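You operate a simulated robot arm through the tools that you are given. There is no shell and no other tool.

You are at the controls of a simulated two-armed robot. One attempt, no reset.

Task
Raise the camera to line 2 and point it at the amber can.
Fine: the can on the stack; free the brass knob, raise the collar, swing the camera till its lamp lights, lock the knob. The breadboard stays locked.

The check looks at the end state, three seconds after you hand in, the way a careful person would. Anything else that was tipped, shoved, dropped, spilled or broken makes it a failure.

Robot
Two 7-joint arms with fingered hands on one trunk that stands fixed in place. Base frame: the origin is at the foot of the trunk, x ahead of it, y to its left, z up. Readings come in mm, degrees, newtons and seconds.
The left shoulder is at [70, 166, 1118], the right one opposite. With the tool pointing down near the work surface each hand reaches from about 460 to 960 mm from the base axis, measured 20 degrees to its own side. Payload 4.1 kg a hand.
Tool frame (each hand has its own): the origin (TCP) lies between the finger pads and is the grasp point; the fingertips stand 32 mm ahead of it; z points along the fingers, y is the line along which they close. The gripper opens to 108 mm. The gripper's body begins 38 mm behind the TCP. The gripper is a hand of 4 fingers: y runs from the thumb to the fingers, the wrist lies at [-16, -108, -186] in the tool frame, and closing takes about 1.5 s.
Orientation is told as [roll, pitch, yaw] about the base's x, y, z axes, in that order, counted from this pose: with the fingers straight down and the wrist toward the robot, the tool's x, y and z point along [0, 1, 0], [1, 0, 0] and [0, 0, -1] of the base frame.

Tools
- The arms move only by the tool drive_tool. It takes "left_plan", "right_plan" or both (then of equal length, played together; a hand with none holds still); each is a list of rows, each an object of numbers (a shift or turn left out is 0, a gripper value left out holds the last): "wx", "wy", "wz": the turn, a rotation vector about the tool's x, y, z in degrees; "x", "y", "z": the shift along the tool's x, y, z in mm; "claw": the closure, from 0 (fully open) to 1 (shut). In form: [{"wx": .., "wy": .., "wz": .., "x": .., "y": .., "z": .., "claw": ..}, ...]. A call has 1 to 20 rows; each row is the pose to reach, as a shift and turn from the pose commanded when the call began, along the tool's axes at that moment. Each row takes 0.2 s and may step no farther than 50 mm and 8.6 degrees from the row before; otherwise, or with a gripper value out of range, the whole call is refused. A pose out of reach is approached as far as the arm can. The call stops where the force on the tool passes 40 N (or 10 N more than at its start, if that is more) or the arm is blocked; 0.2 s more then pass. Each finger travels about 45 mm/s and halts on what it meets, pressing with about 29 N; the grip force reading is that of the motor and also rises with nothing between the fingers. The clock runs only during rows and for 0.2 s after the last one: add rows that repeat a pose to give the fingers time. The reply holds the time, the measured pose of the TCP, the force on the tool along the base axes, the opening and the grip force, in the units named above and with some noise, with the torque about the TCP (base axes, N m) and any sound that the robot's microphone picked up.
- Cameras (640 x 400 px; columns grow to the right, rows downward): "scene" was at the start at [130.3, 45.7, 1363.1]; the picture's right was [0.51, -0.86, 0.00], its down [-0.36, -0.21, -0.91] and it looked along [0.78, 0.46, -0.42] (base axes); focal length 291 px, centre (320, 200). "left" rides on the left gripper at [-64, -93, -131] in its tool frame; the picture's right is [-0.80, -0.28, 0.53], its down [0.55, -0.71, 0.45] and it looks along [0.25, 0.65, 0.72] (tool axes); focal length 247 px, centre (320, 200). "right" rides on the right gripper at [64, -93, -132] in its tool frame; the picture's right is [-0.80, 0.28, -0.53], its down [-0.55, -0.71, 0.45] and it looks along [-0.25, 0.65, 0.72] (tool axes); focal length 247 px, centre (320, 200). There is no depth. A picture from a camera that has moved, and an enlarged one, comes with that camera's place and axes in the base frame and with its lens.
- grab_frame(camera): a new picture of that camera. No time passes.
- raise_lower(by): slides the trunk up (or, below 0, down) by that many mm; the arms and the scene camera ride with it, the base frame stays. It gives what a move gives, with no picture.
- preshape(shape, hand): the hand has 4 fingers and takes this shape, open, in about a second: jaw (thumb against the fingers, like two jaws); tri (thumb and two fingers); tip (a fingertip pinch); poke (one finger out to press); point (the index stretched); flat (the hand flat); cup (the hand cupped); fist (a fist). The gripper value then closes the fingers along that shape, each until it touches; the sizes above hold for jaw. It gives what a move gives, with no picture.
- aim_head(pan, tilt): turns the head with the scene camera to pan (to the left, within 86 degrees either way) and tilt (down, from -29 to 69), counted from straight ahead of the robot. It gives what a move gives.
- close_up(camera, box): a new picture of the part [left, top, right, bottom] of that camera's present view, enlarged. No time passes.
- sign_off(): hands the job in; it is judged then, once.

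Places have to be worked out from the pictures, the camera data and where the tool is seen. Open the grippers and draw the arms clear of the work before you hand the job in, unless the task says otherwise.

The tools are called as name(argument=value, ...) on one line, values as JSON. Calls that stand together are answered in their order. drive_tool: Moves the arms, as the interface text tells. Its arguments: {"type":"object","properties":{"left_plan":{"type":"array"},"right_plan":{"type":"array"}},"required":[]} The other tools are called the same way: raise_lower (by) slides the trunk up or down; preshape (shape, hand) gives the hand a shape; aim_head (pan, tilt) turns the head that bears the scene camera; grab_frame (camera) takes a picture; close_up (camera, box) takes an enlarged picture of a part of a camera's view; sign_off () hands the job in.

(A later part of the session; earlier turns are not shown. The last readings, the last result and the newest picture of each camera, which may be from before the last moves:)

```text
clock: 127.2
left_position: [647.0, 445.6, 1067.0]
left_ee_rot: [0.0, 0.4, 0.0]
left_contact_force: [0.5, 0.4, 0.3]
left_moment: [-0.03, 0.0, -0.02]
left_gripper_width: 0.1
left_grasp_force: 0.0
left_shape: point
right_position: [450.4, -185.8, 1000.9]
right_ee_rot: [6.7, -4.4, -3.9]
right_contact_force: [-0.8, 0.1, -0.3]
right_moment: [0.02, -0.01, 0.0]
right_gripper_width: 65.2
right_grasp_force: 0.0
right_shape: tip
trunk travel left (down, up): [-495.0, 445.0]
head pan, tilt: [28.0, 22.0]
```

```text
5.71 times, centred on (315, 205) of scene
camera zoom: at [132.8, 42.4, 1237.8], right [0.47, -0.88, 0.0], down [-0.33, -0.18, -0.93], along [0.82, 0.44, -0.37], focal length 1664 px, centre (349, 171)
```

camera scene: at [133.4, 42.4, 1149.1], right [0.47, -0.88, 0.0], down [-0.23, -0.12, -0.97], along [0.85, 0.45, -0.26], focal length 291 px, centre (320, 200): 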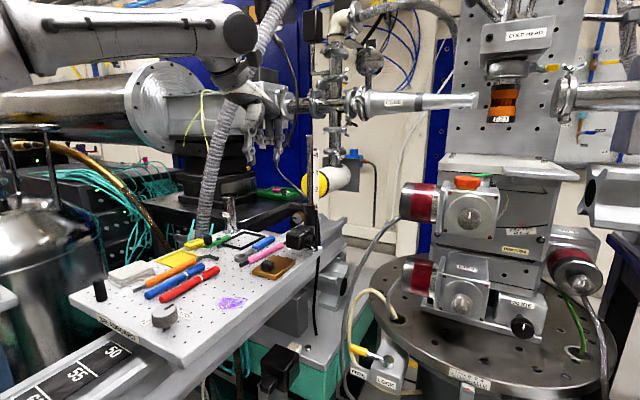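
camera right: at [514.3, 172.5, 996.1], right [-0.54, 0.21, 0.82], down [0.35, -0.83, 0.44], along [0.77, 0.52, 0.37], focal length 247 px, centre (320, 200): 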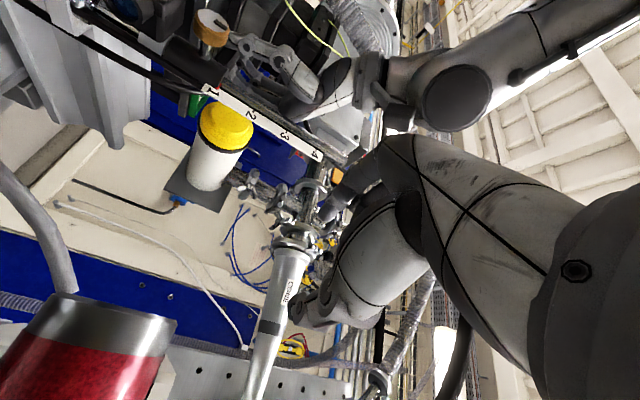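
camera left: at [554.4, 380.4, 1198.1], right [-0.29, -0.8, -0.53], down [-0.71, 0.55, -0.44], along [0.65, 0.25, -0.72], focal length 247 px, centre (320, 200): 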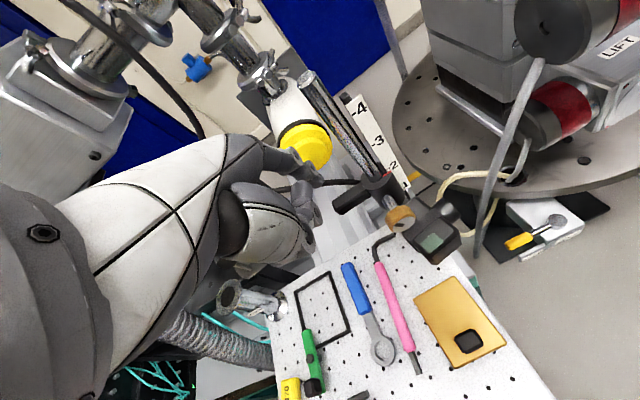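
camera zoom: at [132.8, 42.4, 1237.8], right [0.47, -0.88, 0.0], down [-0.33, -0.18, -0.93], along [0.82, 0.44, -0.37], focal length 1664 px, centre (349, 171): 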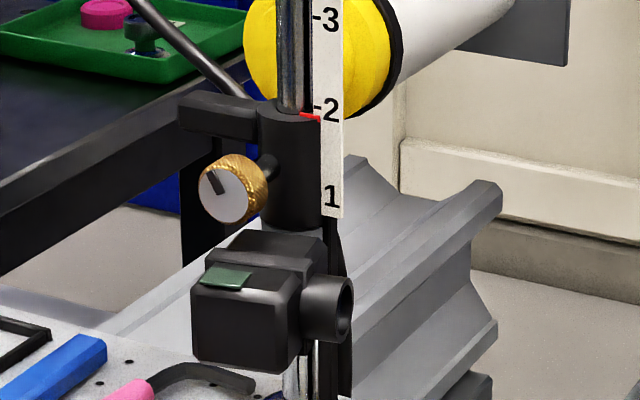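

Pointer is ~5 mm below line 2, lens azimuth about −78°; the can needs roughly −50 to −55°. I bring the index down on the camera's left side, about 20 mm away.

drive_tool(left_plan=[{"y": -35}, {"y": -69}, {"y": -69, "z": 40}, {"y": -69, "z": 80}, {"y": -69, "z": 110}, {"y": -69, "z": 130}])

grab_frame(camera="left")

close_up(camera="scene", box=[260, 150, 350, 240])

```text
clock: 128.6
left_position: [574.9, 444.8, 936.8]
left_ee_rot: [0.0, 0.2, -0.2]
left_contact_force: [0.0, 0.0, 0.1]
left_moment: [0.02, -0.02, -0.03]
left_gripper_width: 0.0
left_grasp_force: 0.1
left_shape: point
right_position: [450.5, -183.9, 1001.2]
right_ee_rot: [6.6, -4.3, -3.8]
right_contact_force: [-0.4, -0.2, 0.2]
right_moment: [-0.02, -0.03, -0.02]
right_gripper_width: 65.0
right_grasp_force: 0.1
right_shape: tip
trunk travel left (down, up): [-495.0, 445.0]
head pan, tilt: [28.0, 22.0]
```

```text
taken
camera left: at [482.2, 379.9, 1068.0], right [-0.29, -0.8, -0.53], down [-0.71, 0.55, -0.44], along [0.65, 0.25, -0.72], focal length 247 px, centre (320, 200)
```

left: 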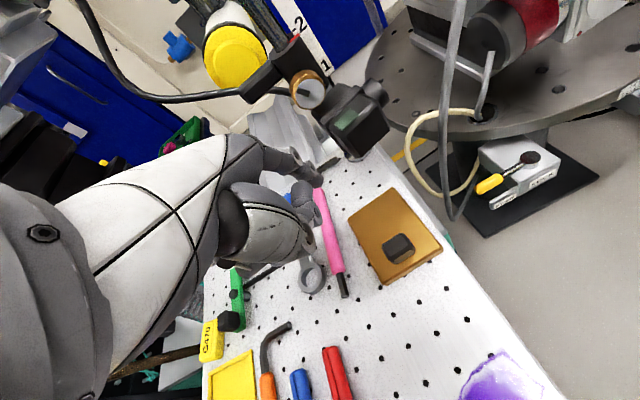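

```text
4.44 times, centred on (305, 195) of scene
camera zoom: at [132.8, 42.7, 1237.8], right [0.47, -0.88, 0.0], down [-0.33, -0.18, -0.93], along [0.82, 0.44, -0.37], focal length 1294 px, centre (387, 222)
```

zoom: 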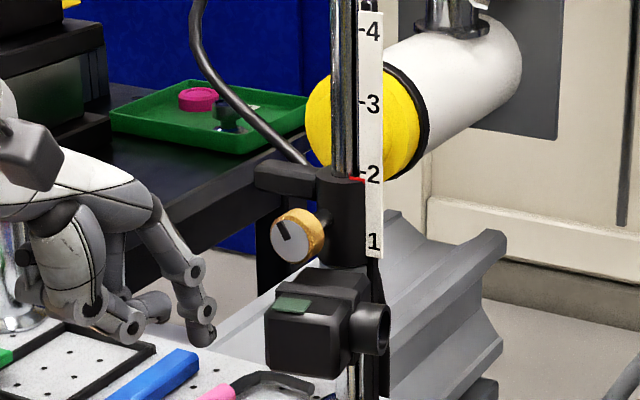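

Index is level with the camera's mid-height. I move in and push in small steps.

drive_tool(left_plan=[{"x": -12}, {"x": -22}, {"x": -26}, {"x": -30}, {"x": -33}, {"x": -36}])

close_up(camera="scene", box=[260, 150, 350, 240])

close_up(camera="left", box=[270, 30, 420, 200])

```text
clock: 130.0
left_position: [574.8, 407.6, 937.2]
left_ee_rot: [0.1, 0.3, -0.1]
left_contact_force: [-1.0, 0.5, 0.0]
left_moment: [-0.02, -0.07, 0.03]
left_gripper_width: 103.8
left_grasp_force: 0.1
left_shape: point
right_position: [450.3, -185.5, 1001.4]
right_ee_rot: [6.6, -4.2, -3.9]
right_contact_force: [-0.6, 0.3, -0.3]
right_moment: [0.0, 0.0, -0.01]
right_gripper_width: 65.0
right_grasp_force: 0.0
right_shape: tip
trunk travel left (down, up): [-495.0, 445.0]
head pan, tilt: [28.0, 22.0]
```

```text
4.44 times, centred on (305, 195) of scene
camera zoom: at [132.7, 42.4, 1237.8], right [0.47, -0.88, 0.0], down [-0.33, -0.18, -0.93], along [0.82, 0.44, -0.37], focal length 1294 px, centre (387, 222)
```

zoom: 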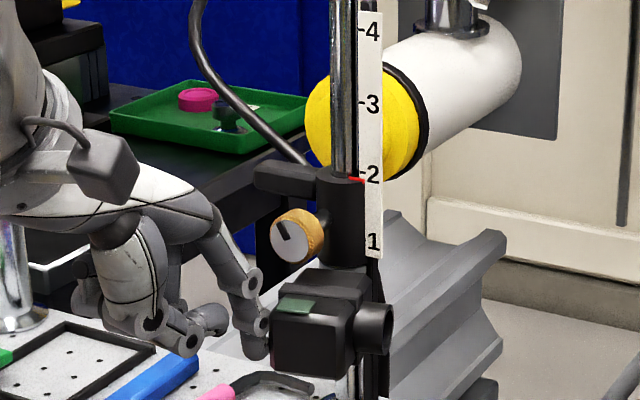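

```text
2.35 times, centred on (345, 115) of left
camera zoom: at [482.9, 344.1, 1068.9], right [-0.29, -0.8, -0.53], down [-0.71, 0.55, -0.44], along [0.65, 0.25, -0.72], focal length 581 px, centre (261, 400)
```

zoom: 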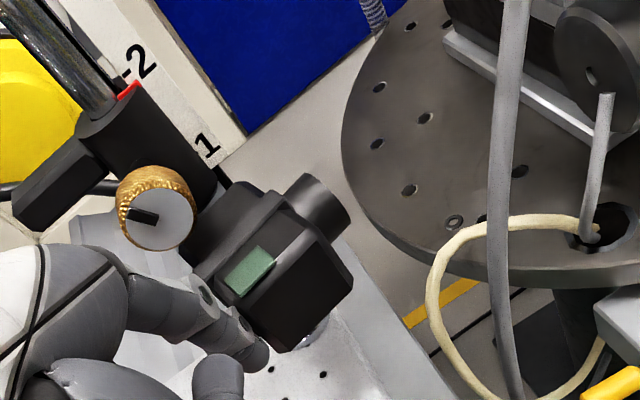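

Light contact with almost no force, and the camera is yielding. I continue pushing 8 mm.

drive_tool(left_plan=[{"x": -2}, {"x": -4, "y": 0.5}, {"x": -6, "y": 1}, {"x": -8, "y": 1}])

close_up(camera="scene", box=[260, 150, 350, 240])

close_up(camera="left", box=[270, 30, 420, 200])

```text
clock: 131.0
left_position: [576.5, 401.3, 937.8]
left_ee_rot: [0.0, 0.3, 0.1]
left_contact_force: [0.9, 0.2, -1.0]
left_moment: [-0.01, -0.01, 0.03]
left_gripper_width: 103.9
left_grasp_force: 0.0
left_shape: point
right_position: [450.3, -184.6, 999.9]
right_ee_rot: [6.7, -4.3, -3.9]
right_contact_force: [0.1, -0.5, 0.5]
right_moment: [-0.01, 0.01, -0.03]
right_gripper_width: 65.0
right_grasp_force: 0.0
right_shape: tip
trunk travel left (down, up): [-495.0, 445.0]
head pan, tilt: [28.0, 22.0]
```

```text
4.44 times, centred on (305, 195) of scene
camera zoom: at [132.8, 42.5, 1237.7], right [0.47, -0.88, 0.0], down [-0.33, -0.18, -0.93], along [0.82, 0.44, -0.37], focal length 1294 px, centre (387, 222)
```

zoom: 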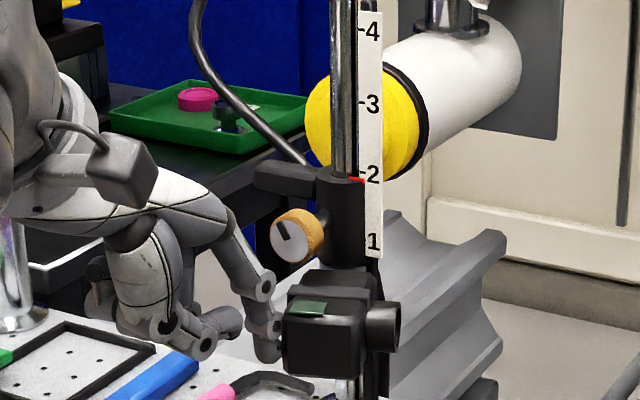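

```text
2.35 times, centred on (345, 115) of left
camera zoom: at [483.8, 336.4, 1068.6], right [-0.29, -0.8, -0.53], down [-0.71, 0.55, -0.44], along [0.65, 0.25, -0.72], focal length 581 px, centre (261, 400)
```

zoom: 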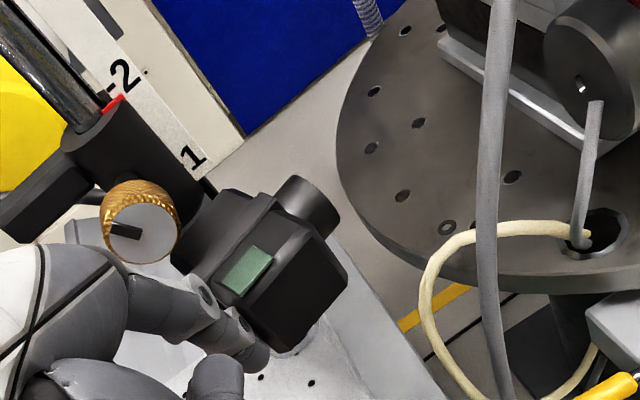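

The camera turns easily now with the collar untouched; lens azimuth ≈ −69°. I push another 10 mm along the arc.

drive_tool(left_plan=[{"x": -2.5, "y": 0.7}, {"x": -5, "y": 1.4}, {"x": -7.5, "y": 2.1}, {"x": -10, "y": 3}])

close_up(camera="scene", box=[260, 150, 350, 240])

close_up(camera="left", box=[270, 30, 420, 200])

```text
clock: 132.0
left_position: [579.9, 389.8, 937.4]
left_ee_rot: [0.1, 0.3, 0.0]
left_contact_force: [-0.9, 0.0, -0.4]
left_moment: [0.04, 0.03, 0.02]
left_gripper_width: 103.8
left_grasp_force: 0.0
left_shape: point
right_position: [450.1, -185.6, 999.9]
right_ee_rot: [6.8, -4.4, -3.9]
right_contact_force: [-0.7, 0.1, -0.1]
right_moment: [-0.03, 0.02, 0.01]
right_gripper_width: 64.9
right_grasp_force: 0.0
right_shape: tip
trunk travel left (down, up): [-495.0, 445.0]
head pan, tilt: [28.0, 22.0]
```

```text
4.44 times, centred on (305, 195) of scene
camera zoom: at [132.8, 42.4, 1237.7], right [0.47, -0.88, 0.0], down [-0.33, -0.18, -0.93], along [0.82, 0.44, -0.37], focal length 1294 px, centre (387, 222)
```

zoom: 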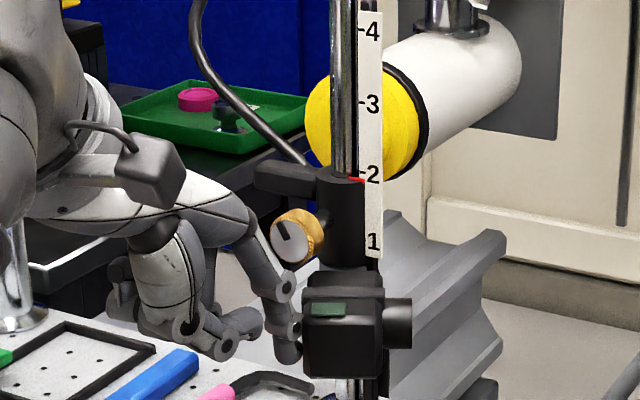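

```text
2.35 times, centred on (345, 115) of left
camera zoom: at [487.2, 326.3, 1069.0], right [-0.29, -0.8, -0.53], down [-0.71, 0.55, -0.44], along [0.65, 0.25, -0.72], focal length 581 px, centre (261, 400)
```

zoom: 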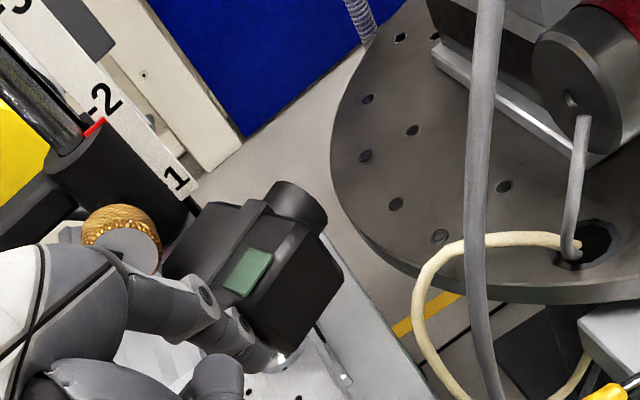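

Still no lamp; continuing along the arc, another 8 mm.

drive_tool(left_plan=[{"x": -2, "y": 0.7}, {"x": -4, "y": 1.5}, {"x": -6, "y": 2.3}, {"x": -8, "y": 3}])

close_up(camera="scene", box=[260, 150, 350, 240])

close_up(camera="left", box=[270, 30, 420, 200])

```text
clock: 133.0
left_position: [582.1, 381.7, 937.3]
left_ee_rot: [0.1, 0.3, 0.0]
left_contact_force: [-0.2, 0.2, -0.1]
left_moment: [0.04, -0.01, 0.02]
left_gripper_width: 103.7
left_grasp_force: 0.1
left_shape: point
right_position: [449.4, -185.5, 1001.2]
right_ee_rot: [6.7, -4.4, -4.0]
right_contact_force: [-0.2, -0.3, -0.3]
right_moment: [0.01, -0.01, -0.01]
right_gripper_width: 65.1
right_grasp_force: 0.1
right_shape: tip
trunk travel left (down, up): [-495.0, 445.0]
head pan, tilt: [28.0, 22.0]
```

```text
4.44 times, centred on (305, 195) of scene
camera zoom: at [132.8, 42.5, 1237.7], right [0.47, -0.88, 0.0], down [-0.33, -0.18, -0.93], along [0.82, 0.44, -0.37], focal length 1294 px, centre (387, 222)
```

zoom: 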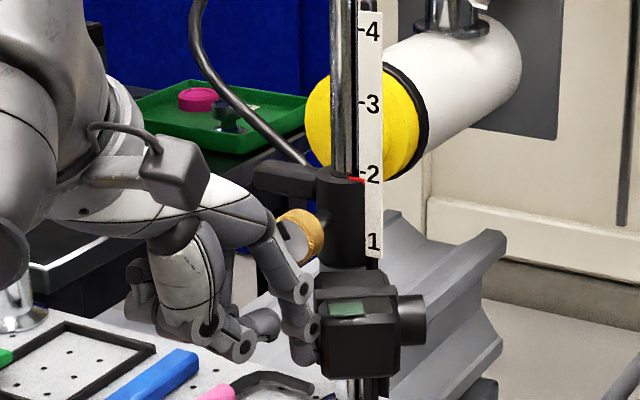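

```text
2.35 times, centred on (345, 115) of left
camera zoom: at [490.4, 317.9, 1068.7], right [-0.29, -0.8, -0.53], down [-0.71, 0.55, -0.44], along [0.65, 0.25, -0.72], focal length 581 px, centre (261, 400)
```

zoom: 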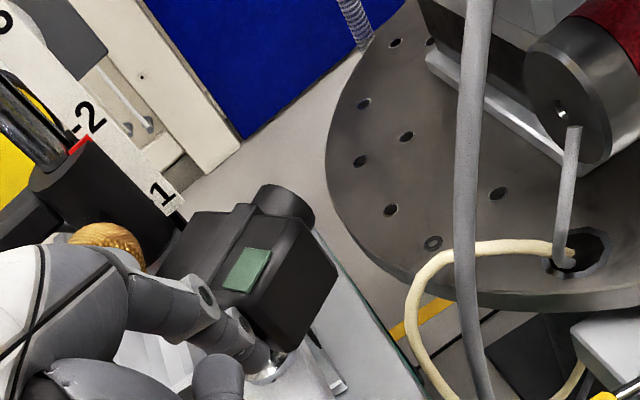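

Lens azimuth is about −54°; the line to the can computes to about −49°. I go on in 2–3° steps, zooming on the lamp.

drive_tool(left_plan=[{"x": -1.5, "y": 0.7}, {"x": -3, "y": 1.4}])

close_up(camera="scene", box=[305, 195, 345, 235])

drive_tool(left_plan=[{"x": -1.5, "y": 0.8}, {"x": -3, "y": 1.6}])

close_up(camera="scene", box=[305, 195, 345, 235])

```text
clock: 133.6
left_position: [584.6, 380.8, 937.5]
left_ee_rot: [0.1, 0.3, -0.1]
left_contact_force: [0.7, 0.2, -0.8]
left_moment: [0.0, 0.0, 0.03]
left_gripper_width: 103.8
left_grasp_force: 0.1
left_shape: point
right_position: [449.3, -185.3, 1000.7]
right_ee_rot: [6.7, -4.3, -3.9]
right_contact_force: [-0.5, 0.4, 0.6]
right_moment: [-0.02, 0.0, 0.03]
right_gripper_width: 65.1
right_grasp_force: 0.1
right_shape: tip
trunk travel left (down, up): [-495.0, 445.0]
head pan, tilt: [28.0, 22.0]
```

```text
10.00 times, centred on (325, 215) of scene
camera zoom: at [132.8, 42.5, 1237.7], right [0.47, -0.88, 0.0], down [-0.33, -0.18, -0.93], along [0.82, 0.44, -0.37], focal length 2912 px, centre (270, 50)
```

zoom: 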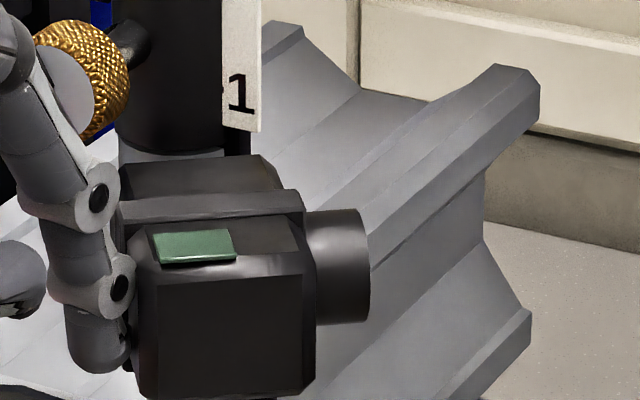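

```text
clock: 134.2
left_position: [584.8, 376.8, 937.7]
left_ee_rot: [0.1, 0.3, 0.0]
left_contact_force: [0.3, 0.5, 0.0]
left_moment: [0.03, -0.03, 0.03]
left_gripper_width: 103.5
left_grasp_force: 0.1
left_shape: point
right_position: [451.6, -185.4, 999.9]
right_ee_rot: [6.7, -4.3, -3.9]
right_contact_force: [-0.3, 0.0, -1.3]
right_moment: [0.01, 0.01, 0.03]
right_gripper_width: 65.1
right_grasp_force: 0.1
right_shape: tip
trunk travel left (down, up): [-495.0, 445.0]
head pan, tilt: [28.0, 22.0]
```

```text
10.00 times, centred on (325, 215) of scene
camera zoom: at [132.8, 42.6, 1237.7], right [0.47, -0.88, 0.0], down [-0.33, -0.18, -0.93], along [0.82, 0.44, -0.37], focal length 2912 px, centre (270, 50)
```

zoom: 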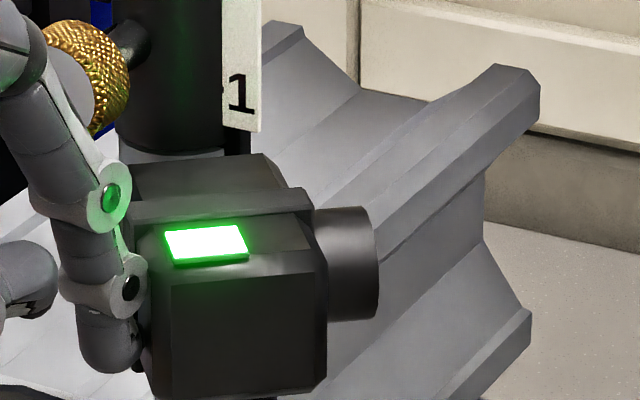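

The lamp lights up bright green. I nudge slightly further (~1–2°) to be well inside the band and check it stays lit.

drive_tool(left_plan=[{"x": -1, "y": 0.6}, {"x": -2, "y": 1.2}])

close_up(camera="scene", box=[285, 165, 345, 235])

```text
clock: 134.8
left_position: [586.4, 375.6, 936.2]
left_ee_rot: [0.1, 0.2, -0.1]
left_contact_force: [-0.4, -0.1, -0.9]
left_moment: [0.03, 0.01, -0.01]
left_gripper_width: 103.7
left_grasp_force: 0.1
left_shape: point
right_position: [449.4, -184.8, 1000.2]
right_ee_rot: [6.7, -4.3, -3.8]
right_contact_force: [-0.6, -0.7, 0.0]
right_moment: [0.01, 0.04, 0.0]
right_gripper_width: 65.1
right_grasp_force: 0.0
right_shape: tip
trunk travel left (down, up): [-495.0, 445.0]
head pan, tilt: [28.0, 22.0]
```

```text
5.71 times, centred on (315, 200) of scene
camera zoom: at [132.7, 42.5, 1237.7], right [0.47, -0.88, 0.0], down [-0.33, -0.18, -0.93], along [0.82, 0.44, -0.37], focal length 1664 px, centre (349, 200)
```

zoom: 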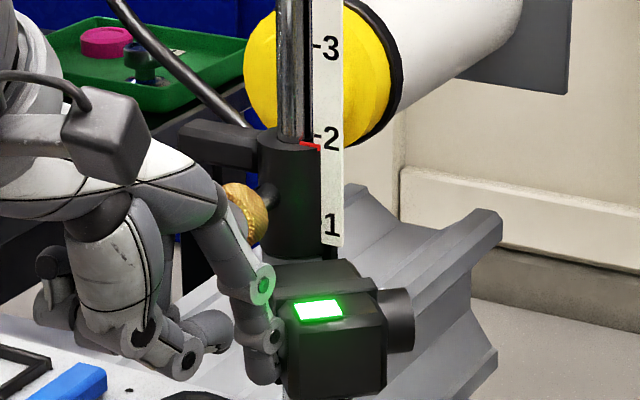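

Still lit. I measure the lens direction now from the wrist camera.

close_up(camera="left", box=[250, 60, 400, 200])

```text
2.86 times, centred on (325, 130) of left
camera zoom: at [494.5, 310.9, 1068.8], right [-0.29, -0.8, -0.53], down [-0.71, 0.55, -0.44], along [0.65, 0.25, -0.72], focal length 706 px, centre (306, 400)
```

zoom: 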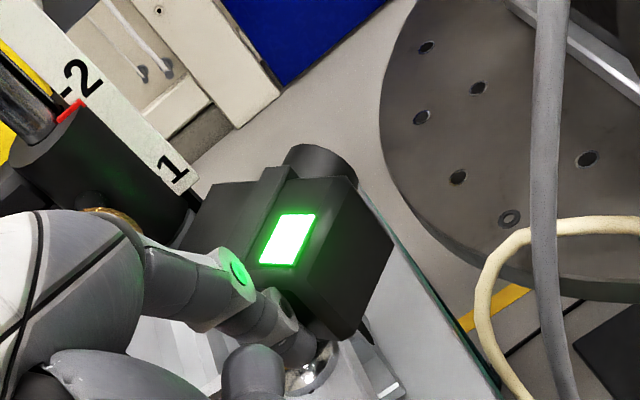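

By the position of the box the aim is now about −52°, with the ideal near −49°. One more small nudge and check.

drive_tool(left_plan=[{"x": -1, "y": 0.7}, {"x": -2, "y": 1.4}])

close_up(camera="scene", box=[285, 165, 345, 235])

```text
clock: 135.4
left_position: [587.4, 373.2, 936.6]
left_ee_rot: [0.1, 0.3, 0.0]
left_contact_force: [-0.2, 0.2, 1.4]
left_moment: [0.04, 0.01, 0.02]
left_gripper_width: 103.9
left_grasp_force: 0.1
left_shape: point
right_position: [450.5, -185.9, 1001.3]
right_ee_rot: [6.7, -4.1, -3.9]
right_contact_force: [0.3, -0.5, -1.0]
right_moment: [0.01, 0.02, -0.01]
right_gripper_width: 64.9
right_grasp_force: 0.1
right_shape: tip
trunk travel left (down, up): [-495.0, 445.0]
head pan, tilt: [28.0, 22.0]
```

```text
5.71 times, centred on (315, 200) of scene
camera zoom: at [132.8, 42.5, 1237.7], right [0.47, -0.88, 0.0], down [-0.33, -0.18, -0.93], along [0.82, 0.44, -0.37], focal length 1664 px, centre (349, 200)
```

zoom: 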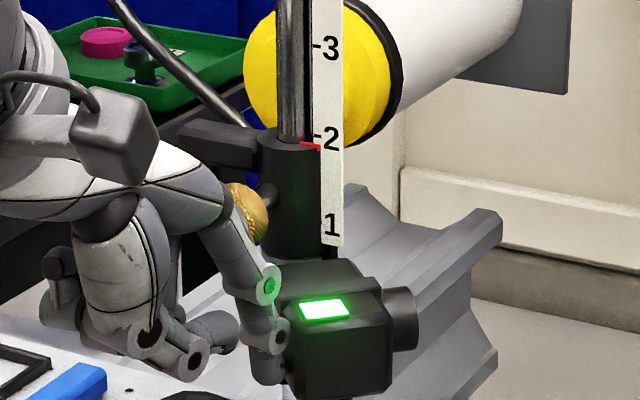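

Still lit – good margin. I withdraw the index sideways and up without touching anything, and switch to the jaw shape to bring the collar up the last 5 mm.

drive_tool(left_plan=[{"x": 6, "y": -3}, {"x": 18, "y": -8}, {"x": 32, "y": -12}, {"x": 45, "y": -12, "z": -20}, {"x": 55, "y": -12, "z": -60}, {"x": 60, "y": -12, "z": -105}, {"x": 60, "y": -12, "z": -145}])

preshape(hand="left", shape="jaw")

close_up(camera="scene", box=[280, 160, 345, 235])

```text
clock: 137.0
left_position: [573.9, 432.6, 1082.8]
left_ee_rot: [0.0, 0.3, -0.1]
left_contact_force: [0.5, -0.5, -0.3]
left_moment: [0.01, 0.03, 0.03]
left_gripper_width: 103.8
left_grasp_force: 0.1
left_shape: point
right_position: [449.4, -187.1, 1000.2]
right_ee_rot: [6.7, -4.3, -4.0]
right_contact_force: [0.1, -0.5, -0.3]
right_moment: [0.02, -0.01, -0.07]
right_gripper_width: 65.3
right_grasp_force: 0.1
right_shape: tip
trunk travel left (down, up): [-495.0, 445.0]
head pan, tilt: [28.0, 22.0]
```

```text
clock: 137.9
left_position: [574.0, 433.0, 1080.9]
left_ee_rot: [0.1, 0.3, 0.1]
left_contact_force: [0.0, -0.5, 0.3]
left_moment: [0.0, 0.02, 0.0]
left_gripper_width: 107.9
left_grasp_force: 0.0
left_shape: jaw
right_position: [450.6, -185.8, 1001.4]
right_ee_rot: [6.7, -4.3, -3.9]
right_contact_force: [0.4, -0.5, 0.3]
right_moment: [-0.04, -0.01, 0.01]
right_gripper_width: 65.0
right_grasp_force: 0.1
right_shape: tip
trunk travel left (down, up): [-495.0, 445.0]
head pan, tilt: [28.0, 22.0]
```

```text
5.33 times, centred on (312, 198) of scene
camera zoom: at [132.7, 42.4, 1237.8], right [0.47, -0.88, 0.0], down [-0.33, -0.18, -0.93], along [0.82, 0.44, -0.37], focal length 1553 px, centre (360, 213)
```

zoom: 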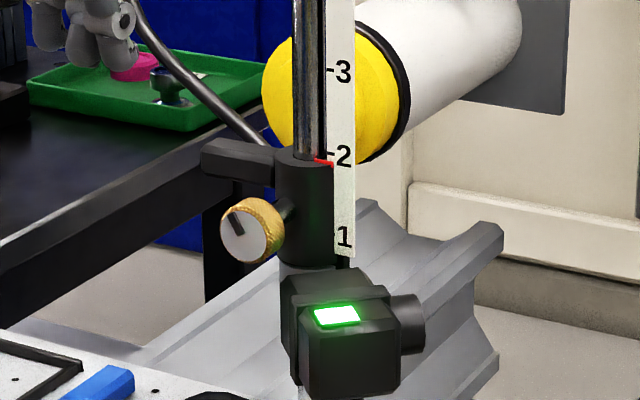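

The camera stays aimed with the lamp lit. I go over the handle and grip it at its present height (TCP z≈994).

drive_tool(left_plan=[{"y": 40, "claw": 0.3}, {"y": 80, "claw": 0.4}, {"y": 120, "claw": 0.4}, {"y": 149, "claw": 0.4}, {"y": 149, "z": 25, "claw": 0.4}, {"y": 149, "z": 50, "claw": 0.4}, {"y": 149, "z": 72, "claw": 0.4}, {"y": 149, "z": 86, "claw": 0.4}])

close_up(camera="left", box=[230, 150, 430, 300])

close_up(camera="scene", box=[280, 150, 345, 225])

```text
clock: 139.7
left_position: [725.5, 434.0, 994.0]
left_ee_rot: [0.0, 0.3, 0.1]
left_contact_force: [0.7, 0.0, -0.2]
left_moment: [0.03, 0.01, -0.01]
left_gripper_width: 65.1
left_grasp_force: 0.0
left_shape: jaw
right_position: [450.9, -184.5, 1000.5]
right_ee_rot: [6.7, -4.4, -3.9]
right_contact_force: [-0.5, -0.3, -0.5]
right_moment: [0.03, 0.0, 0.03]
right_gripper_width: 65.1
right_grasp_force: 0.0
right_shape: tip
trunk travel left (down, up): [-495.0, 445.0]
head pan, tilt: [28.0, 22.0]
```

```text
2.67 times, centred on (330, 225) of left
camera zoom: at [632.8, 368.5, 1125.9], right [-0.29, -0.8, -0.53], down [-0.71, 0.55, -0.44], along [0.65, 0.25, -0.72], focal length 659 px, centre (293, 133)
```

zoom: 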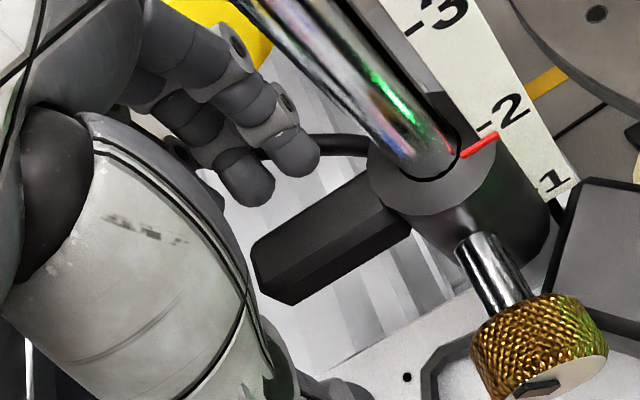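

```text
5.33 times, centred on (312, 188) of scene
camera zoom: at [133.0, 42.5, 1237.7], right [0.47, -0.88, 0.0], down [-0.33, -0.18, -0.93], along [0.82, 0.44, -0.38], focal length 1553 px, centre (360, 267)
```

zoom: 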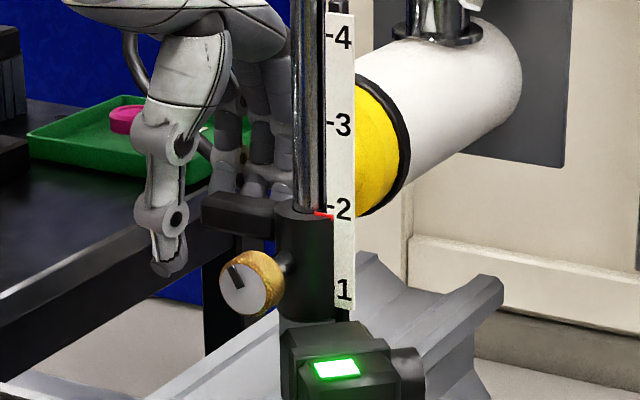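

Positioned over the handle. I close on it and read the grip.

drive_tool(left_plan=[{"y": -2, "claw": 0.6}, {"y": -2, "claw": 0.75}, {"y": -2, "claw": 0.85}, {"y": -2, "claw": 1.0}, {"y": -2, "claw": 1.0}, {"y": -2, "claw": 1.0}, {"y": -2, "claw": 1.0}])

close_up(camera="scene", box=[300, 170, 330, 200])

```text
clock: 141.3
left_position: [723.3, 433.3, 993.7]
left_ee_rot: [0.1, 0.4, 0.0]
left_contact_force: [-5.5, -1.2, -7.9]
left_moment: [-0.04, 0.14, 0.02]
left_gripper_width: 12.5
left_grasp_force: 29.0
left_shape: jaw
right_position: [450.3, -185.4, 1000.5]
right_ee_rot: [6.7, -4.3, -3.9]
right_contact_force: [0.9, 0.0, -0.2]
right_moment: [-0.01, 0.0, 0.01]
right_gripper_width: 64.7
right_grasp_force: 0.0
right_shape: tip
trunk travel left (down, up): [-495.0, 445.0]
head pan, tilt: [28.0, 22.0]
```

```text
13.33 times, centred on (315, 185) of scene
camera zoom: at [133.1, 42.9, 1237.6], right [0.47, -0.88, 0.0], down [-0.33, -0.18, -0.93], along [0.82, 0.44, -0.38], focal length 3882 px, centre (387, 400)
```

zoom: 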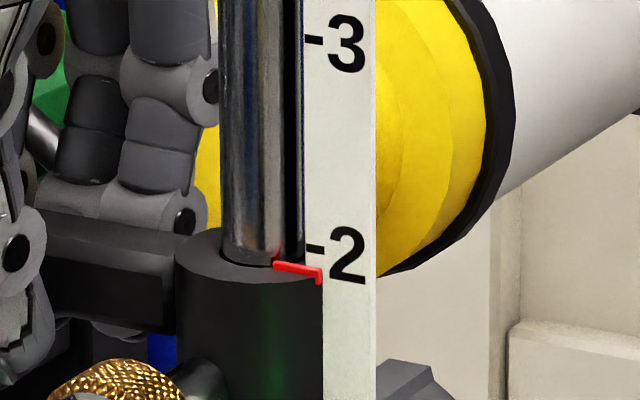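

Tick 2 is visible ~4.7 mm above the pointer. I lift about 5 mm and check.

drive_tool(left_plan=[{"z": -1.5}, {"z": -3}, {"z": -4.5}, {"z": -5.2}, {"z": -5.2}])

close_up(camera="scene", box=[300, 170, 330, 200])

close_up(camera="scene", box=[280, 160, 345, 235])

```text
clock: 142.5
left_position: [722.3, 433.5, 1001.3]
left_ee_rot: [0.0, 0.2, 0.0]
left_contact_force: [-8.3, -2.2, -10.5]
left_moment: [-0.02, 0.21, 0.04]
left_gripper_width: 12.3
left_grasp_force: 29.2
left_shape: jaw
right_position: [450.9, -184.9, 1000.6]
right_ee_rot: [6.8, -4.4, -3.7]
right_contact_force: [0.1, -1.3, 0.2]
right_moment: [0.0, -0.01, -0.01]
right_gripper_width: 65.0
right_grasp_force: 0.0
right_shape: tip
trunk travel left (down, up): [-495.0, 445.0]
head pan, tilt: [28.0, 22.0]
```

```text
13.33 times, centred on (315, 185) of scene
camera zoom: at [132.9, 42.9, 1237.7], right [0.47, -0.88, 0.0], down [-0.33, -0.18, -0.93], along [0.82, 0.44, -0.38], focal length 3882 px, centre (387, 400)
```

zoom: 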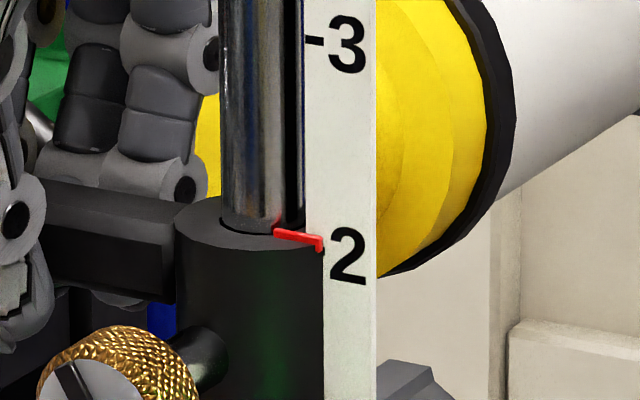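

```text
5.33 times, centred on (312, 198) of scene
camera zoom: at [132.9, 42.9, 1237.7], right [0.47, -0.88, 0.0], down [-0.33, -0.18, -0.93], along [0.82, 0.44, -0.38], focal length 1553 px, centre (360, 213)
```

zoom: 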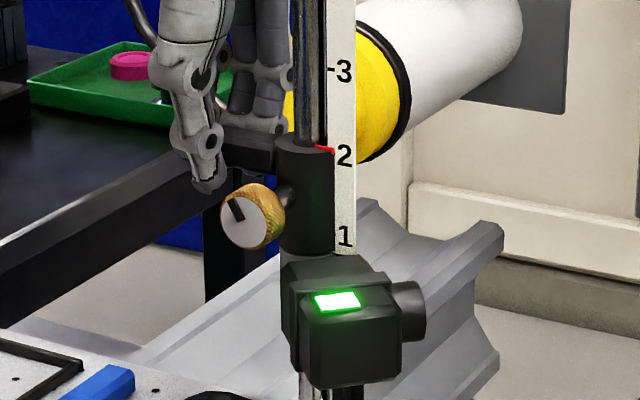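

Now the pointer is ~1.8 mm above line 2. I ease it down: first unloading the friction with a 5 mm downward command, then looking.

drive_tool(left_plan=[{"z": 1.5}, {"z": 3}, {"z": 4.5}, {"z": 5.5}, {"z": 5.5}])

close_up(camera="scene", box=[300, 170, 330, 200])

```text
clock: 143.7
left_position: [722.0, 432.9, 995.2]
left_ee_rot: [0.2, 0.3, 0.0]
left_contact_force: [-6.9, 0.0, 1.9]
left_moment: [-0.04, 0.18, 0.05]
left_gripper_width: 13.6
left_grasp_force: 29.4
left_shape: jaw
right_position: [449.5, -185.3, 1001.2]
right_ee_rot: [6.7, -4.3, -3.9]
right_contact_force: [0.3, 0.0, 1.1]
right_moment: [0.0, 0.01, -0.03]
right_gripper_width: 65.2
right_grasp_force: 0.0
right_shape: tip
trunk travel left (down, up): [-495.0, 445.0]
head pan, tilt: [28.0, 22.0]
```

```text
13.33 times, centred on (315, 185) of scene
camera zoom: at [131.4, 42.4, 1237.9], right [0.47, -0.88, 0.0], down [-0.33, -0.18, -0.93], along [0.82, 0.44, -0.37], focal length 3882 px, centre (387, 400)
```

zoom: 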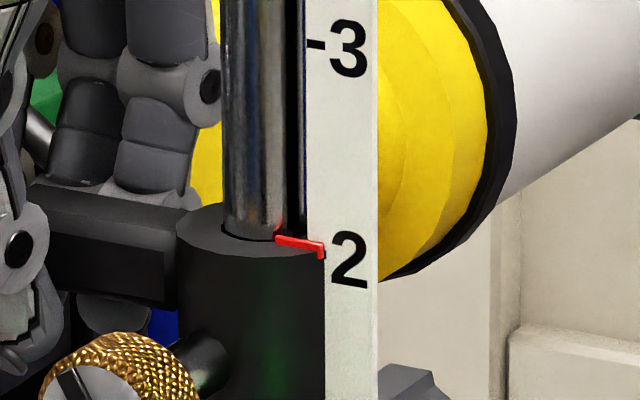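

Not moved yet (force +1.9 N). I press down a little more.

drive_tool(left_plan=[{"z": 1}, {"z": 2}, {"z": 2}])

close_up(camera="scene", box=[300, 170, 330, 200])

```text
clock: 144.5
left_position: [722.1, 432.7, 993.6]
left_ee_rot: [0.2, 0.3, 0.0]
left_contact_force: [-7.4, 0.6, 1.6]
left_moment: [0.03, 0.13, 0.05]
left_gripper_width: 13.7
left_grasp_force: 28.1
left_shape: jaw
right_position: [448.7, -184.9, 1000.2]
right_ee_rot: [6.6, -4.4, -3.9]
right_contact_force: [-0.3, 0.1, 0.1]
right_moment: [-0.01, -0.01, 0.03]
right_gripper_width: 64.9
right_grasp_force: 0.1
right_shape: tip
trunk travel left (down, up): [-495.0, 445.0]
head pan, tilt: [28.0, 22.0]
```

```text
13.33 times, centred on (315, 185) of scene
camera zoom: at [131.3, 42.5, 1237.9], right [0.47, -0.88, 0.0], down [-0.33, -0.18, -0.93], along [0.82, 0.44, -0.37], focal length 3882 px, centre (387, 400)
```

zoom: 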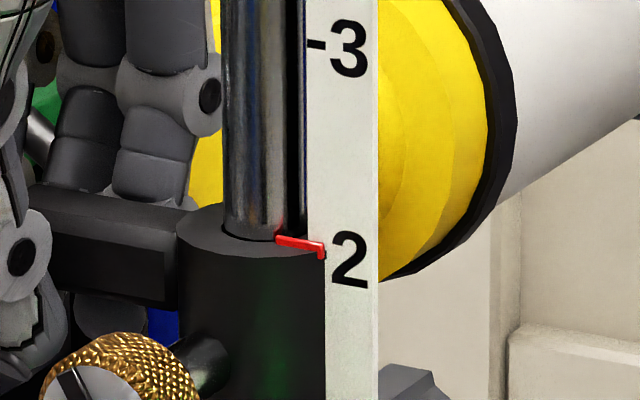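

The pads slide on the bar while the collar stays. I continue down in small steps until the hand bears on the handle.

drive_tool(left_plan=[{"z": 2}, {"z": 4}, {"z": 6}])

close_up(camera="scene", box=[300, 170, 330, 200])

```text
clock: 145.3
left_position: [722.2, 434.1, 988.4]
left_ee_rot: [0.1, 0.2, 0.0]
left_contact_force: [-12.5, 1.3, 1.4]
left_moment: [-0.01, 0.14, 0.04]
left_gripper_width: 13.3
left_grasp_force: 29.3
left_shape: jaw
right_position: [447.7, -184.8, 1001.6]
right_ee_rot: [6.7, -4.4, -3.9]
right_contact_force: [-0.3, 0.5, 0.6]
right_moment: [0.01, 0.01, -0.04]
right_gripper_width: 65.2
right_grasp_force: 0.1
right_shape: tip
trunk travel left (down, up): [-495.0, 445.0]
head pan, tilt: [28.0, 22.0]
```

```text
13.33 times, centred on (315, 185) of scene
camera zoom: at [130.7, 42.6, 1238.0], right [0.47, -0.88, 0.0], down [-0.33, -0.18, -0.93], along [0.82, 0.44, -0.37], focal length 3882 px, centre (387, 400)
```

zoom: 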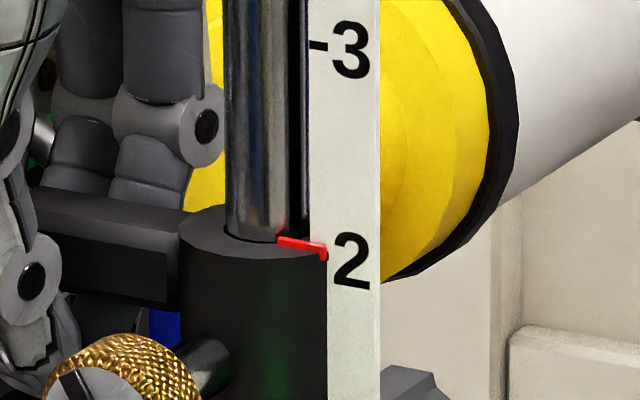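

Pointer is within about 1.5 mm of line 2 now. I release the handle, and will do any last height trim through the knob grip while locking.

drive_tool(left_plan=[{"claw": 0.85}, {"claw": 0.6}, {"claw": 0.4}, {"claw": 0.4}, {"z": -25, "claw": 0.4}, {"z": -55, "claw": 0.4}, {"z": -90, "claw": 0.4}, {"z": -120, "y": -30, "claw": 0.4}, {"z": -130, "y": -75, "claw": 0.4}, {"z": -130, "y": -120, "claw": 0.4}])

preshape(hand="left", shape="tip")

close_up(camera="scene", box=[300, 170, 330, 200])

close_up(camera="scene", box=[280, 160, 345, 235])

```text
clock: 147.5
left_position: [601.2, 433.0, 1117.2]
left_ee_rot: [0.0, 0.2, -0.1]
left_contact_force: [-0.8, 0.6, 1.0]
left_moment: [0.04, -0.03, 0.01]
left_gripper_width: 64.5
left_grasp_force: 0.0
left_shape: jaw
right_position: [448.9, -185.2, 1001.6]
right_ee_rot: [6.7, -4.4, -4.0]
right_contact_force: [-0.5, -0.3, -0.2]
right_moment: [-0.02, -0.02, -0.01]
right_gripper_width: 65.0
right_grasp_force: 0.0
right_shape: tip
trunk travel left (down, up): [-495.0, 445.0]
head pan, tilt: [28.0, 22.0]
```

```text
clock: 148.4
left_position: [603.0, 433.6, 1118.3]
left_ee_rot: [0.2, 0.1, 0.0]
left_contact_force: [0.5, 0.5, 0.5]
left_moment: [0.02, 0.0, 0.02]
left_gripper_width: 107.8
left_grasp_force: 0.0
left_shape: tip
right_position: [448.5, -185.4, 1000.6]
right_ee_rot: [6.6, -4.3, -4.0]
right_contact_force: [-0.4, 0.1, 0.7]
right_moment: [-0.01, 0.01, 0.0]
right_gripper_width: 65.3
right_grasp_force: 0.1
right_shape: tip
trunk travel left (down, up): [-495.0, 445.0]
head pan, tilt: [28.0, 22.0]
```

```text
13.33 times, centred on (315, 185) of scene
camera zoom: at [132.5, 42.6, 1237.8], right [0.47, -0.88, 0.0], down [-0.33, -0.18, -0.93], along [0.82, 0.44, -0.37], focal length 3882 px, centre (387, 400)
```

zoom: 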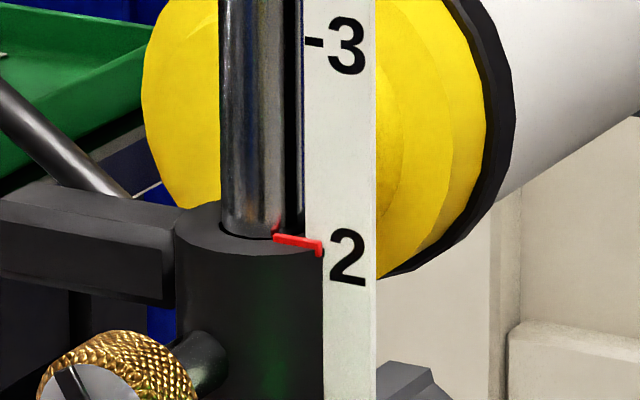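

```text
5.33 times, centred on (312, 198) of scene
camera zoom: at [132.5, 42.6, 1237.8], right [0.47, -0.88, 0.0], down [-0.33, -0.18, -0.93], along [0.82, 0.44, -0.37], focal length 1553 px, centre (360, 213)
```

zoom: 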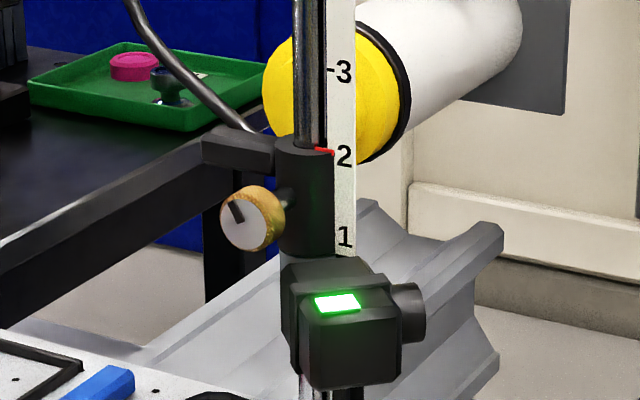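

Lamp lit, pointer practically on line 2. Now the lock: I turn the left hand (tip shape) to the knob-grip orientation in free space, at a roll suited for a clockwise stroke, then lower the trunk.

drive_tool(left_plan=[{"wx": -3.27, "wy": 1.21, "wz": 7.53, "claw": 0.3}, {"wx": -6.55, "wy": 2.42, "wz": 15.1, "claw": 0.5}, {"wx": -9.82, "wy": 3.63, "wz": 22.6, "claw": 0.53}, {"wx": -13.1, "wy": 4.84, "wz": 30.1, "claw": 0.53}, {"wx": -16.4, "wy": 6.05, "wz": 37.6, "claw": 0.53}, {"wx": -19.6, "wy": 7.25, "wz": 45.2, "claw": 0.53}, {"wx": -22.9, "wy": 8.46, "wz": 52.7, "claw": 0.53}, {"wx": -26.2, "wy": 9.67, "wz": 60.2, "claw": 0.53}, {"wx": -29.5, "wy": 10.9, "wz": 67.7, "claw": 0.53}, {"wx": -32.7, "wy": 12.1, "wz": 75.3, "claw": 0.53}, {"wx": -36, "wy": 13.3, "wz": 82.8, "claw": 0.53}])

raise_lower(by=-60)

grab_frame(camera="left")

close_up(camera="scene", box=[240, 80, 350, 230])

```text
clock: 150.8
left_position: [604.9, 433.7, 1117.7]
left_ee_rot: [31.8, -15.1, -90.1]
left_contact_force: [-0.3, 0.7, -0.7]
left_moment: [-0.03, 0.02, 0.01]
left_gripper_width: 51.2
left_grasp_force: 0.1
left_shape: tip
right_position: [451.5, -185.0, 1000.5]
right_ee_rot: [6.7, -4.4, -3.9]
right_contact_force: [-1.2, 1.0, -0.6]
right_moment: [-0.02, 0.05, -0.01]
right_gripper_width: 65.3
right_grasp_force: 0.0
right_shape: tip
trunk travel left (down, up): [-495.0, 445.0]
head pan, tilt: [28.0, 22.0]
```

```text
clock: 151.8
left_position: [605.4, 433.2, 1058.7]
left_ee_rot: [31.8, -14.9, -90.0]
left_contact_force: [0.6, -0.8, -0.1]
left_moment: [-0.02, 0.01, 0.01]
left_gripper_width: 51.2
left_grasp_force: 0.1
left_shape: tip
right_position: [450.4, -185.7, 940.5]
right_ee_rot: [6.7, -4.4, -3.9]
right_contact_force: [0.9, -0.2, -0.3]
right_moment: [0.01, 0.0, 0.01]
right_gripper_width: 65.0
right_grasp_force: 0.1
right_shape: tip
trunk travel left (down, up): [-435.0, 505.0]
head pan, tilt: [28.0, 22.0]
```

```text
taken
camera left: at [479.9, 542.6, 1109.7], right [-0.4, 0.05, -0.92], down [0.7, 0.66, -0.27], along [0.59, -0.75, -0.3], focal length 247 px, centre (320, 200)
```

left: 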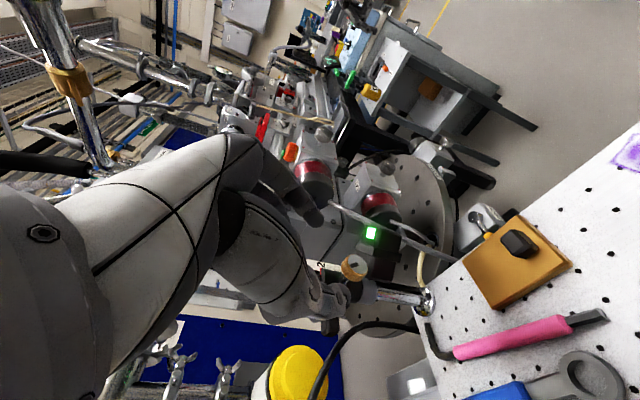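

```text
2.67 times, centred on (295, 155) of scene
camera zoom: at [132.5, 42.5, 1177.8], right [0.47, -0.88, 0.0], down [-0.33, -0.18, -0.93], along [0.82, 0.44, -0.37], focal length 776 px, centre (387, 320)
```

zoom: 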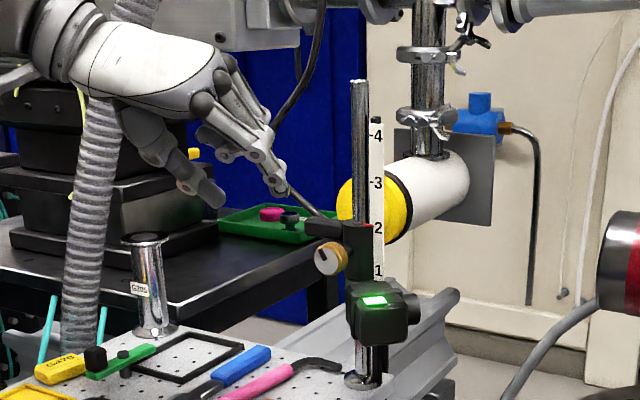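

Orientation reached. I lower the trunk another 30 mm for margin and move to a standoff 80 mm from the knob, then refine the knob's position.

raise_lower(by=-30)

drive_tool(left_plan=[{"x": 14, "y": 15, "z": 3}, {"x": 28.5, "y": 29.7, "z": 11.8}, {"x": 28.5, "y": 29.7, "z": 11.8}])

close_up(camera="left", box=[280, 180, 430, 320])

close_up(camera="scene", box=[265, 130, 345, 230])

```text
clock: 152.5
left_position: [604.6, 433.2, 1029.9]
left_ee_rot: [31.6, -14.8, -89.9]
left_contact_force: [0.8, -0.2, -1.1]
left_moment: [0.0, -0.03, 0.0]
left_gripper_width: 51.3
left_grasp_force: 0.0
left_shape: tip
right_position: [451.1, -186.1, 911.8]
right_ee_rot: [6.7, -4.2, -3.8]
right_contact_force: [-0.9, 0.5, 0.4]
right_moment: [-0.01, -0.01, 0.0]
right_gripper_width: 65.2
right_grasp_force: 0.1
right_shape: tip
trunk travel left (down, up): [-405.0, 535.0]
head pan, tilt: [28.0, 22.0]
```

```text
clock: 153.3
left_position: [634.0, 404.7, 1041.4]
left_ee_rot: [31.7, -15.0, -89.9]
left_contact_force: [-0.3, -0.8, 0.4]
left_moment: [0.03, 0.04, -0.01]
left_gripper_width: 51.3
left_grasp_force: 0.0
left_shape: tip
right_position: [449.7, -185.6, 909.9]
right_ee_rot: [6.7, -4.3, -3.9]
right_contact_force: [1.0, -0.9, -0.2]
right_moment: [0.01, 0.01, -0.04]
right_gripper_width: 65.0
right_grasp_force: 0.0
right_shape: tip
trunk travel left (down, up): [-405.0, 535.0]
head pan, tilt: [28.0, 22.0]
```

```text
2.86 times, centred on (355, 250) of left
camera zoom: at [510.3, 515.3, 1092.2], right [-0.4, 0.05, -0.92], down [0.7, 0.66, -0.27], along [0.59, -0.75, -0.3], focal length 706 px, centre (220, 57)
```

zoom: 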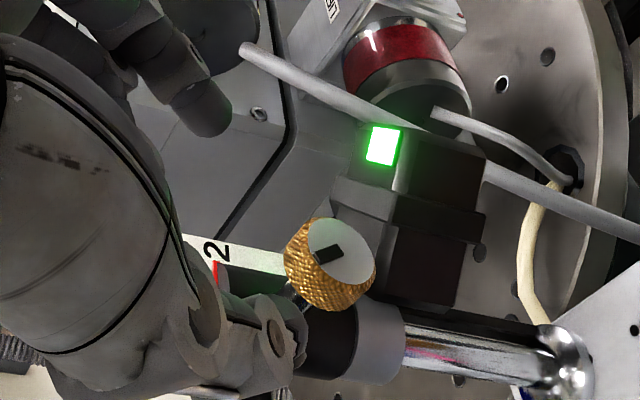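

```text
4.00 times, centred on (305, 180) of scene
camera zoom: at [132.4, 42.8, 1147.8], right [0.47, -0.88, 0.0], down [-0.33, -0.18, -0.93], along [0.82, 0.44, -0.37], focal length 1165 px, centre (380, 280)
```

zoom: 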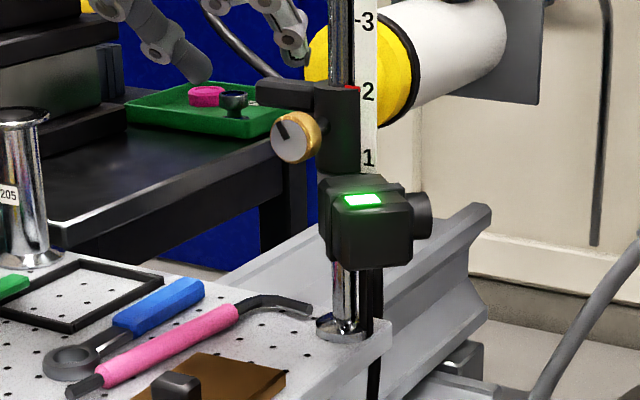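

Knob refined to about [679.5, 390, 974.5]; its mark is ~40° off vertical. I advance most of the way and check clearances to the lit camera.

drive_tool(left_plan=[{"x": 1, "y": -1, "z": 12}, {"x": 2, "y": -2, "z": 24}, {"x": 2.5, "y": -2.7, "z": 36}])

close_up(camera="left", box=[260, 150, 410, 290])

close_up(camera="scene", box=[265, 130, 345, 230])

```text
clock: 154.1
left_position: [655.7, 400.1, 1011.4]
left_ee_rot: [31.8, -15.0, -89.9]
left_contact_force: [-0.6, -0.2, 0.4]
left_moment: [-0.03, 0.02, 0.01]
left_gripper_width: 51.2
left_grasp_force: 0.0
left_shape: tip
right_position: [451.5, -183.7, 910.0]
right_ee_rot: [6.7, -4.3, -4.0]
right_contact_force: [-0.2, 0.5, -0.5]
right_moment: [-0.01, 0.04, -0.04]
right_gripper_width: 65.3
right_grasp_force: 0.0
right_shape: tip
trunk travel left (down, up): [-405.0, 535.0]
head pan, tilt: [28.0, 22.0]
```

```text
2.86 times, centred on (335, 220) of left
camera zoom: at [531.6, 510.1, 1062.3], right [-0.4, 0.05, -0.92], down [0.7, 0.66, -0.27], along [0.59, -0.75, -0.3], focal length 706 px, centre (277, 143)
```

zoom: 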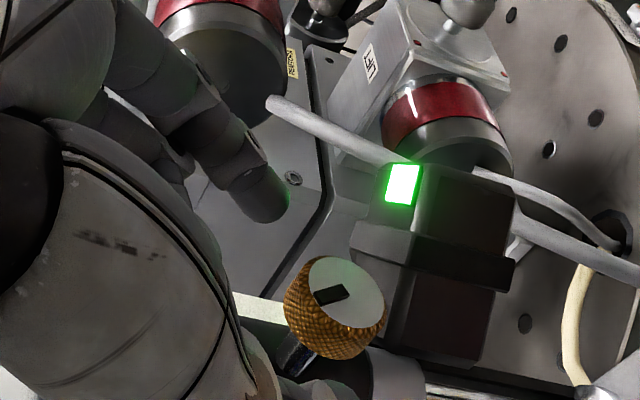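

```text
4.00 times, centred on (305, 180) of scene
camera zoom: at [133.1, 42.6, 1147.7], right [0.47, -0.88, 0.0], down [-0.33, -0.18, -0.93], along [0.82, 0.44, -0.38], focal length 1165 px, centre (380, 280)
```

zoom: 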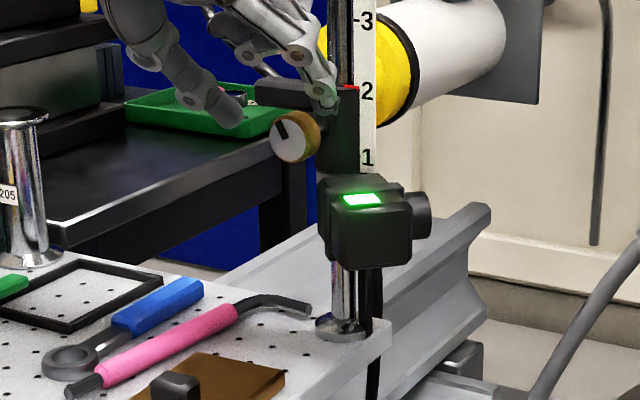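

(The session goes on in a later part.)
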